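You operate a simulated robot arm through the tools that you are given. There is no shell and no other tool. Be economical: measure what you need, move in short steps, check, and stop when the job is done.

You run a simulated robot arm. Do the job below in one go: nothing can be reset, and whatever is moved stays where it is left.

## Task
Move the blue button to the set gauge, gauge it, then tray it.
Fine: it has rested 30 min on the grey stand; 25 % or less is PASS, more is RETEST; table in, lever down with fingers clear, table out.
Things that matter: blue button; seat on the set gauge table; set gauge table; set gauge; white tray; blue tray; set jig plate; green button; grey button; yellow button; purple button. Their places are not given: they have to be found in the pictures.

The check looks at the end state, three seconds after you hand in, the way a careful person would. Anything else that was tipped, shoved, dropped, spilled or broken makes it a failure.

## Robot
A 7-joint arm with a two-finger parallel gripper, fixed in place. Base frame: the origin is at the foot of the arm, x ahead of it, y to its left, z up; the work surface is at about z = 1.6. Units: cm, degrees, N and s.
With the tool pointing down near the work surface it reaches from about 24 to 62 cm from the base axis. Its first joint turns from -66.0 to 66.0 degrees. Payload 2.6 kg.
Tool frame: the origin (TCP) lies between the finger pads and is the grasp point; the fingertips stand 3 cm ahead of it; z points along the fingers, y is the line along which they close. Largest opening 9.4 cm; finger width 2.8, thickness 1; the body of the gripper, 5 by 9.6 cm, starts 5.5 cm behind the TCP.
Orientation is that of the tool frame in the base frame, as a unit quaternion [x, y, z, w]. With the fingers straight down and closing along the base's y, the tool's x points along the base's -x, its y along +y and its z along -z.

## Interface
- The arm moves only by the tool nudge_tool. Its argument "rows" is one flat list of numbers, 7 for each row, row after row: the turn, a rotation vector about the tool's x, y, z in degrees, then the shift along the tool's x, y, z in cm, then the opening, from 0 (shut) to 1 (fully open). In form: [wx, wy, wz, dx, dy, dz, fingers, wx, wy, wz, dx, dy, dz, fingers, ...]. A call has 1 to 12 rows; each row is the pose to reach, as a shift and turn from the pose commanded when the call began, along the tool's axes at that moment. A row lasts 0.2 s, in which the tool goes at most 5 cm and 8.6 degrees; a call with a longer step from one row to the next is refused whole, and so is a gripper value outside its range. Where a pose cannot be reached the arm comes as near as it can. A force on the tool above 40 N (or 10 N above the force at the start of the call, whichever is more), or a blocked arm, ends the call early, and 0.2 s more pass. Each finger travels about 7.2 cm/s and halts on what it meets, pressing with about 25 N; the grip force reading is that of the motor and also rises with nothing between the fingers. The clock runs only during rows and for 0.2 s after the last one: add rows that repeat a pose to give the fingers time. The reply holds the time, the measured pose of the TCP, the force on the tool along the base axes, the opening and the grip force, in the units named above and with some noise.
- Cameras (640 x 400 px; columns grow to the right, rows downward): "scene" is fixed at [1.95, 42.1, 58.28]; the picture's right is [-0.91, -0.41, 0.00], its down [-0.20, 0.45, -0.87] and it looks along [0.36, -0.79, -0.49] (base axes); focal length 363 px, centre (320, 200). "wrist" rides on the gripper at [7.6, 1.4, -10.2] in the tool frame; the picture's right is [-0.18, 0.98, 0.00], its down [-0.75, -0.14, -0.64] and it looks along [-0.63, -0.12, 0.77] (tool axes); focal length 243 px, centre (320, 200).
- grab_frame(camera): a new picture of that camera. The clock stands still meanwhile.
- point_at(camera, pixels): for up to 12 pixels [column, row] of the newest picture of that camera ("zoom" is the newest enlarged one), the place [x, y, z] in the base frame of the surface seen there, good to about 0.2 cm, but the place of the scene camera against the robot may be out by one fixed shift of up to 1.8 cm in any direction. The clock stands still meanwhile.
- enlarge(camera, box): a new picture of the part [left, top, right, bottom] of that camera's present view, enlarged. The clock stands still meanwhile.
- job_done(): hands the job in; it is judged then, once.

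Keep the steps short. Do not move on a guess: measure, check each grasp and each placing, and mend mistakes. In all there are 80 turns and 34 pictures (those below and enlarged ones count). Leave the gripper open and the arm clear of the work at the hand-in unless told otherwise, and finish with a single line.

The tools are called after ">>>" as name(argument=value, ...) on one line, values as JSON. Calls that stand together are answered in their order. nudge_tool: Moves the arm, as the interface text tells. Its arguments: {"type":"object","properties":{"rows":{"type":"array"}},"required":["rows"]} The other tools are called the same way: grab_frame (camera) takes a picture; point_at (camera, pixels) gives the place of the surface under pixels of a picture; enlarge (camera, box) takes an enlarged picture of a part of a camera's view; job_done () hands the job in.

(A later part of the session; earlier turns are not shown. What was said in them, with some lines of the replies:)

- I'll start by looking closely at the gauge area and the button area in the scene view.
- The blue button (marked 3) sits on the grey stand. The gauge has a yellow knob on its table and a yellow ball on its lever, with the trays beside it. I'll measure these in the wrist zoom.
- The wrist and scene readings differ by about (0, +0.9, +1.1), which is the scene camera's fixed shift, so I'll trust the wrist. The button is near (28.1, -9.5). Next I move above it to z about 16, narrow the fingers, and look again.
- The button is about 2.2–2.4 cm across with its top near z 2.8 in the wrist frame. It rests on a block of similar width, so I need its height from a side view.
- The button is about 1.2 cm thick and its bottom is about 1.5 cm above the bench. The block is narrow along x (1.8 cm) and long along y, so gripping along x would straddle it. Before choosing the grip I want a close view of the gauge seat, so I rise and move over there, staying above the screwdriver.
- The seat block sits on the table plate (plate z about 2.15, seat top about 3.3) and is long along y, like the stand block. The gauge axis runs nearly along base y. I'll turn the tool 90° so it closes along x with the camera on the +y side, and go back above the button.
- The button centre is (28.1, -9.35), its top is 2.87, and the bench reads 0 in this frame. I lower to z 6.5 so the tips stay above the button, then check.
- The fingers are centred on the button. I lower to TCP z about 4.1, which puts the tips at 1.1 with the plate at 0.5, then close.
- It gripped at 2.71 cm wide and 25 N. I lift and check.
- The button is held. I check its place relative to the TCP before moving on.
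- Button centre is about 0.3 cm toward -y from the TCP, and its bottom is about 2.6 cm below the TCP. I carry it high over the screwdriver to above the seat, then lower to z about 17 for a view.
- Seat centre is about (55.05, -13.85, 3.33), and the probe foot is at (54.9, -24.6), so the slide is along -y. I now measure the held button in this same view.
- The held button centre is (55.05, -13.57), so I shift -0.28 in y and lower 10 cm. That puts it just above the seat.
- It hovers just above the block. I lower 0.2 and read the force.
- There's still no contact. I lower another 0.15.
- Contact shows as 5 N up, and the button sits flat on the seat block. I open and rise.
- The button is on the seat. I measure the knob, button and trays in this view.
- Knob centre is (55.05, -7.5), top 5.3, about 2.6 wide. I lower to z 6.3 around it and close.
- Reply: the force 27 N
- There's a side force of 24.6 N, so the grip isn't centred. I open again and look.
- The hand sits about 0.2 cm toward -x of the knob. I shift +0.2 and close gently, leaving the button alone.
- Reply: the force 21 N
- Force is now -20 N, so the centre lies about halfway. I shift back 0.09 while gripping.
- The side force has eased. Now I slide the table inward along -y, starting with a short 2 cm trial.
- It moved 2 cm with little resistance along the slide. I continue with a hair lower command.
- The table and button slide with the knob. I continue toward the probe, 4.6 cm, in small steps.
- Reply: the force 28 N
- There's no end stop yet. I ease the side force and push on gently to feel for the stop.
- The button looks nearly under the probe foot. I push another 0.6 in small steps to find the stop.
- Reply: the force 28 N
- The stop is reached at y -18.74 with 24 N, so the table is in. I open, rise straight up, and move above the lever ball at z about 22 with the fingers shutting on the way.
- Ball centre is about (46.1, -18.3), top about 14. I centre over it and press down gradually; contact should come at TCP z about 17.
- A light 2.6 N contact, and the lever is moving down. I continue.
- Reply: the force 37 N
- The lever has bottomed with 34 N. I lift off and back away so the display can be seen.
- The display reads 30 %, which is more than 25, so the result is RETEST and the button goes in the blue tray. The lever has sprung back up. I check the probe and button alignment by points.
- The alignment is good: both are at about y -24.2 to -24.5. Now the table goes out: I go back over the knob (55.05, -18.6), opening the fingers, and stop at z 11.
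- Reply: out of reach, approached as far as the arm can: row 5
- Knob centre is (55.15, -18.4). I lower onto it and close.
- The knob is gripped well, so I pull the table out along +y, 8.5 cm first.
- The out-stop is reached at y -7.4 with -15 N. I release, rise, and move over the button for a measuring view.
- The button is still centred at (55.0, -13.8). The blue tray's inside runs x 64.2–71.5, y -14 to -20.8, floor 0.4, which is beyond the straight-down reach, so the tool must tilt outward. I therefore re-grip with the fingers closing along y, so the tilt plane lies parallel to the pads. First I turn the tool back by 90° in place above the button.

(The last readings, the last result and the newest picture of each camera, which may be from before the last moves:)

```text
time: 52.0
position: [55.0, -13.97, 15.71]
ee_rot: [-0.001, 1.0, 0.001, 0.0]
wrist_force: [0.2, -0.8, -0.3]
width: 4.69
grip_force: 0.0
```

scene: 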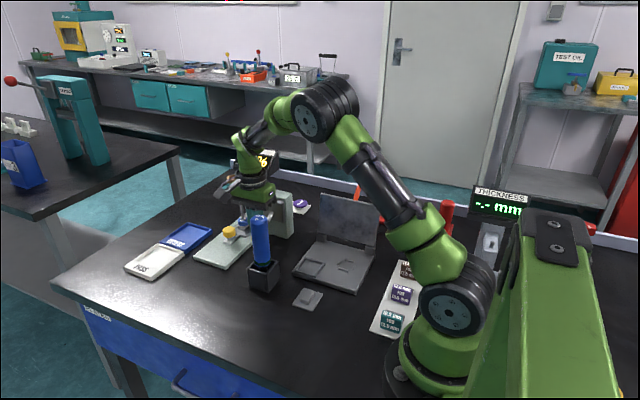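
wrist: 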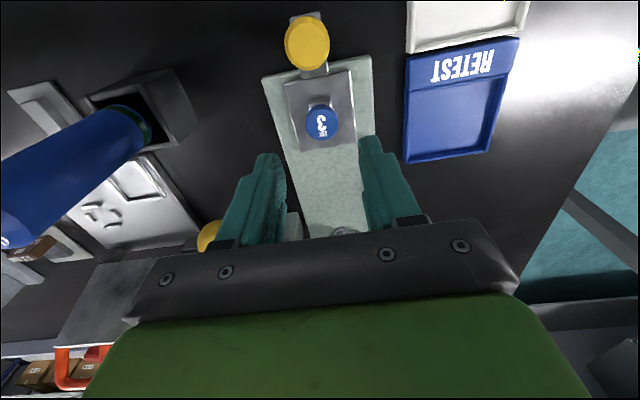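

Yaw is back to 0 above the button. I lower to TCP z about 7, then set the final height from the reading.

>>> nudge_tool(rows=[0, 0, 0, 0, 0.08, 3, 0.5, 0, 0, 0, 0, 0.08, 6, 0.5, 0, 0, 0, 0, 0.08, 8, 0.5, 0, 0, 0, 0, 0.08, 8.7, 0.5, 0, 0, 0, 0, 0.08, 8.7, 0.5])

>>> nudge_tool(rows=[0, 0, 0, 0, 0, 0.3, 0.5, 0, 0, 0, 0, 0, 0.4, 0.5, 0, 0, 0, 0, 0, 0.4, 0.5])

```text
time: 53.2
position: [55.09, -13.95, 6.96]
ee_rot: [0.001, 1.0, 0.0, 0.0]
wrist_force: [0.0, 0.3, -0.2]
width: 4.71
grip_force: 0.2
```

```text
time: 54.0
position: [55.19, -13.87, 6.68]
ee_rot: [0.0, 1.0, -0.001, 0.0]
wrist_force: [1.0, 0.4, -0.5]
width: 4.7
grip_force: 0.2
```

The tips are at about 3.6, just above the seat top at 3.33 and well down the button (top 4.55). I close.

>>> nudge_tool(rows=[0, 0, 0, 0, 0, 0, 0.4, 0, 0, 0, 0, 0, 0, 0.32, 0, 0, 0, 0, 0, 0, 0.25, 0, 0, 0, 0, 0, 0, 0.15, 0, 0, 0, 0, 0, 0, 0.15])

>>> nudge_tool(rows=[0, 0, 0, 0, 0, -0.5, 0.15, 0, 0, 0, 0, 0, -1.5, 0.15, 0, 0, 0, 0, 0, -4, 0.15, 0, 0, 0, 0, 0, -7, 0.15, 0, 0, 0, 0, 0, -7, 0.15])

>>> grab_frame(camera="wrist")

```text
time: 55.2
position: [55.1, -13.88, 6.57]
ee_rot: [0.0, 1.0, 0.0, -0.001]
wrist_force: [-0.8, 1.2, 0.7]
width: 2.67
grip_force: 24.8
```

```text
time: 56.4
position: [55.0, -13.76, 13.75]
ee_rot: [0.0, 1.0, 0.0, 0.0]
wrist_force: [0.5, -0.7, -0.7]
width: 2.66
grip_force: 25.0
```

```text
4 pictures are left
```

wrist: 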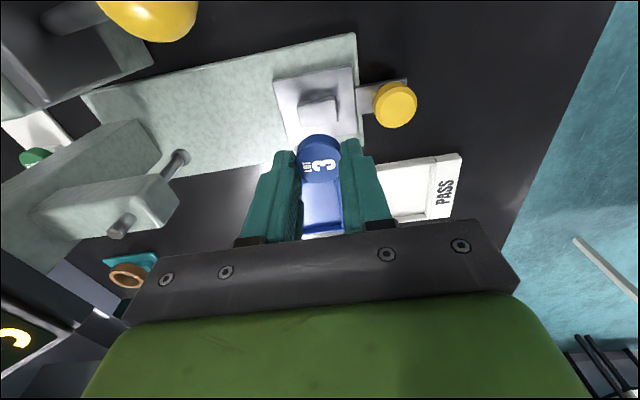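

The button is held level. Now I tilt outward 25° while moving toward above the blue tray, stopping at z about 12 to check reach.

>>> nudge_tool(rows=[0, -5, 0, -1.5, -0.5, -1, 0.15, 0, -10, 0, -3.5, -1, -1, 0.15, 0, -15, 0, -5.5, -1.6, -1, 0.15, 0, -20, 0, -7.5, -2.2, -0.5, 0.15, 0, -25, 0, -9.5, -2.8, 0.5, 0.15, 0, -25, 0, -10.7, -3.2, 1.7, 0.15, 0, -25, 0, -10.7, -3.2, 1.7, 0.15])

```text
time: 58.0
position: [65.61, -17.07, 11.76]
ee_rot: [0.0, 0.976, 0.0, 0.216]
wrist_force: [0.0, -0.1, 0.0]
width: 2.65
grip_force: 24.9
```

It reached with the tilt outward as wanted. I lower straight down in the base frame to TCP z about 5.

>>> nudge_tool(rows=[0, 0, 0, 1.06, 0, 2.27, 0.15, 0, 0, 0, 2.11, 0, 4.53, 0.15, 0, 0, 0, 2.75, 0, 5.89, 0.15, 0, 0, 0, 2.75, 0, 5.89, 0.15])

>>> enlarge(camera="scene", box=[140, 190, 230, 265])

```text
time: 59.0
position: [65.75, -17.11, 5.41]
ee_rot: [0.0, 0.976, 0.0, 0.216]
wrist_force: [-0.5, -0.2, 0.2]
width: 2.67
grip_force: 25.2
```

```text
5.33 times, centred on (185, 228) of scene
```

zoom: 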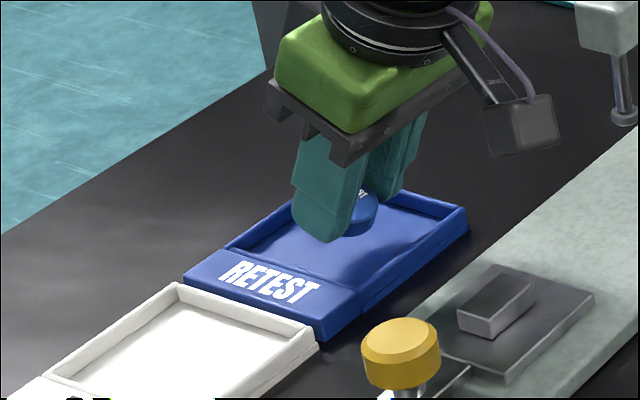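

The button is over the inside of the blue tray. I lower about 1.4 cm in small steps, watching the force.

>>> nudge_tool(rows=[0, 0, 0, 0.21, 0, 0.45, 0.15, 0, 0, 0, 0.38, 0, 0.82, 0.15, 0, 0, 0, 0.51, 0, 1.09, 0.15, 0, 0, 0, 0.59, 0, 1.27, 0.15, 0, 0, 0, 0.59, 0, 1.27, 0.15])

```text
time: 60.2
position: [65.74, -17.12, 4.06]
ee_rot: [0.001, 0.976, -0.001, 0.217]
wrist_force: [0.1, 0.5, 5.0]
width: 2.65
grip_force: 25.3
```

There's a light 5 N contact with the tray floor. I open slowly and then withdraw back along the tool axis.

>>> nudge_tool(rows=[0, 0, 0, 0, 0, 0, 0.27, 0, 0, 0, 0, 0, 0, 0.3, 0, 0, 0, 0, 0, 0, 0.34, 0, 0, 0, 0, 0, 0, 0.38, 0, 0, 0, 0, 0, 0, 0.4, 0, 0, 0, -0.3, 0, -1, 0.4, 0, 0, 0, -0.9, 0, -3, 0.4, 0, 0, 0, -1.5, 0, -6, 0.4, 0, 0, 0, -1.5, 0, -9, 0.4, 0, 0, 0, -1.5, 0, -9, 0.4])

>>> grab_frame(camera="wrist")

```text
time: 62.4
position: [63.23, -16.98, 12.62]
ee_rot: [0.0, 0.976, 0.0, 0.216]
wrist_force: [0.0, -0.1, -0.3]
width: 3.76
grip_force: 0.0
```

```text
2 pictures are left
```

wrist: 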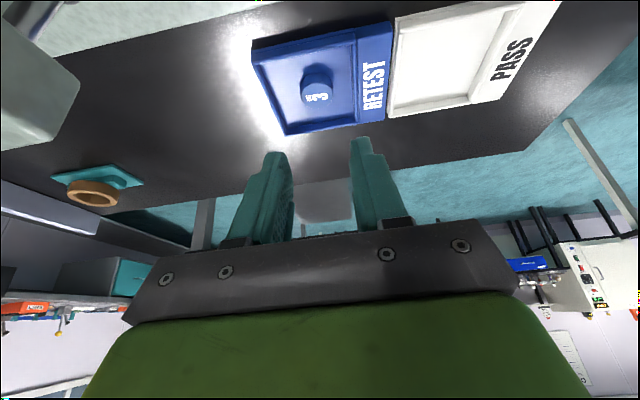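

>>> point_at(camera="wrist", pixels=[[317, 82], [307, 92], [328, 92], [317, 99], [308, 80], [326, 80], [290, 100], [335, 60]])

```text
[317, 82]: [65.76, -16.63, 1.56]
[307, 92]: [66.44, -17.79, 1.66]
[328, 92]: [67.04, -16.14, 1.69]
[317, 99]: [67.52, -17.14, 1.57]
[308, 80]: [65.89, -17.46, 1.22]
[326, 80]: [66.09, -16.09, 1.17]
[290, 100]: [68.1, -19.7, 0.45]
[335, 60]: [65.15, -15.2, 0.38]
```

The button lies flat inside the blue tray: top about 1.6 all over, centre (66.6, -16.9). I retreat up and back, untilting and opening fully.

>>> nudge_tool(rows=[0, 0, 0, -1.7, 0, -3.6, 0.4, 0, 0, 0, -3.4, 0, -7.2, 0.4, 0, 6, 0, -3.0, 1, -10.4, 0.5, 0, 12, 0, -1.0, 2, -12.4, 0.7, 0, 18, 0, 2.0, 3, -13.9, 0.9, 0, 25, 0, 5.0, 4, -15.4, 1.0, 0, 25, 0, 8.6, 5, -17.1, 1.0, 0, 25, 0, 12.2, 6, -18.7, 1.0, 0, 25, 0, 15, 6.3, -20, 1.0, 0, 25, 0, 15, 6.3, -20, 1.0])

>>> grab_frame(camera="scene")

```text
time: 64.6
position: [41.1, -10.5, 24.43]
ee_rot: [0.0, 1.0, 0.0, 0.0]
wrist_force: [0.8, -0.1, -0.8]
width: 9.39
grip_force: 0.0
```

```text
1 pictures are left
```

scene: 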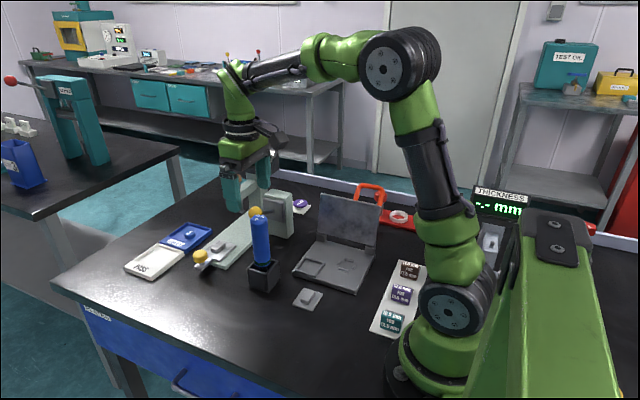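

Everything stands as before, the table is out and the lever is up. I rise a little more above the screwdriver, then hand in.

>>> nudge_tool(rows=[0, 0, 0, 0, 0, -4, 1.0, 0, 0, 0, 2, 0, -8, 1.0, 0, 0, 0, 5, 0, -10, 1.0, 0, 0, 0, 5, 0, -10, 1.0])

>>> job_done()

```text
time: 65.6
position: [36.09, -10.73, 34.51]
ee_rot: [0.0, 1.0, 0.0, 0.001]
wrist_force: [0.7, -0.6, 0.8]
width: 9.4
grip_force: 0.1
```

```text
The job is handed in.
```

The blue button gauged 30 %, so it is a RETEST and now lies flat in the blue RETEST tray, with the gauge table out, the lever up and the gripper open and clear.
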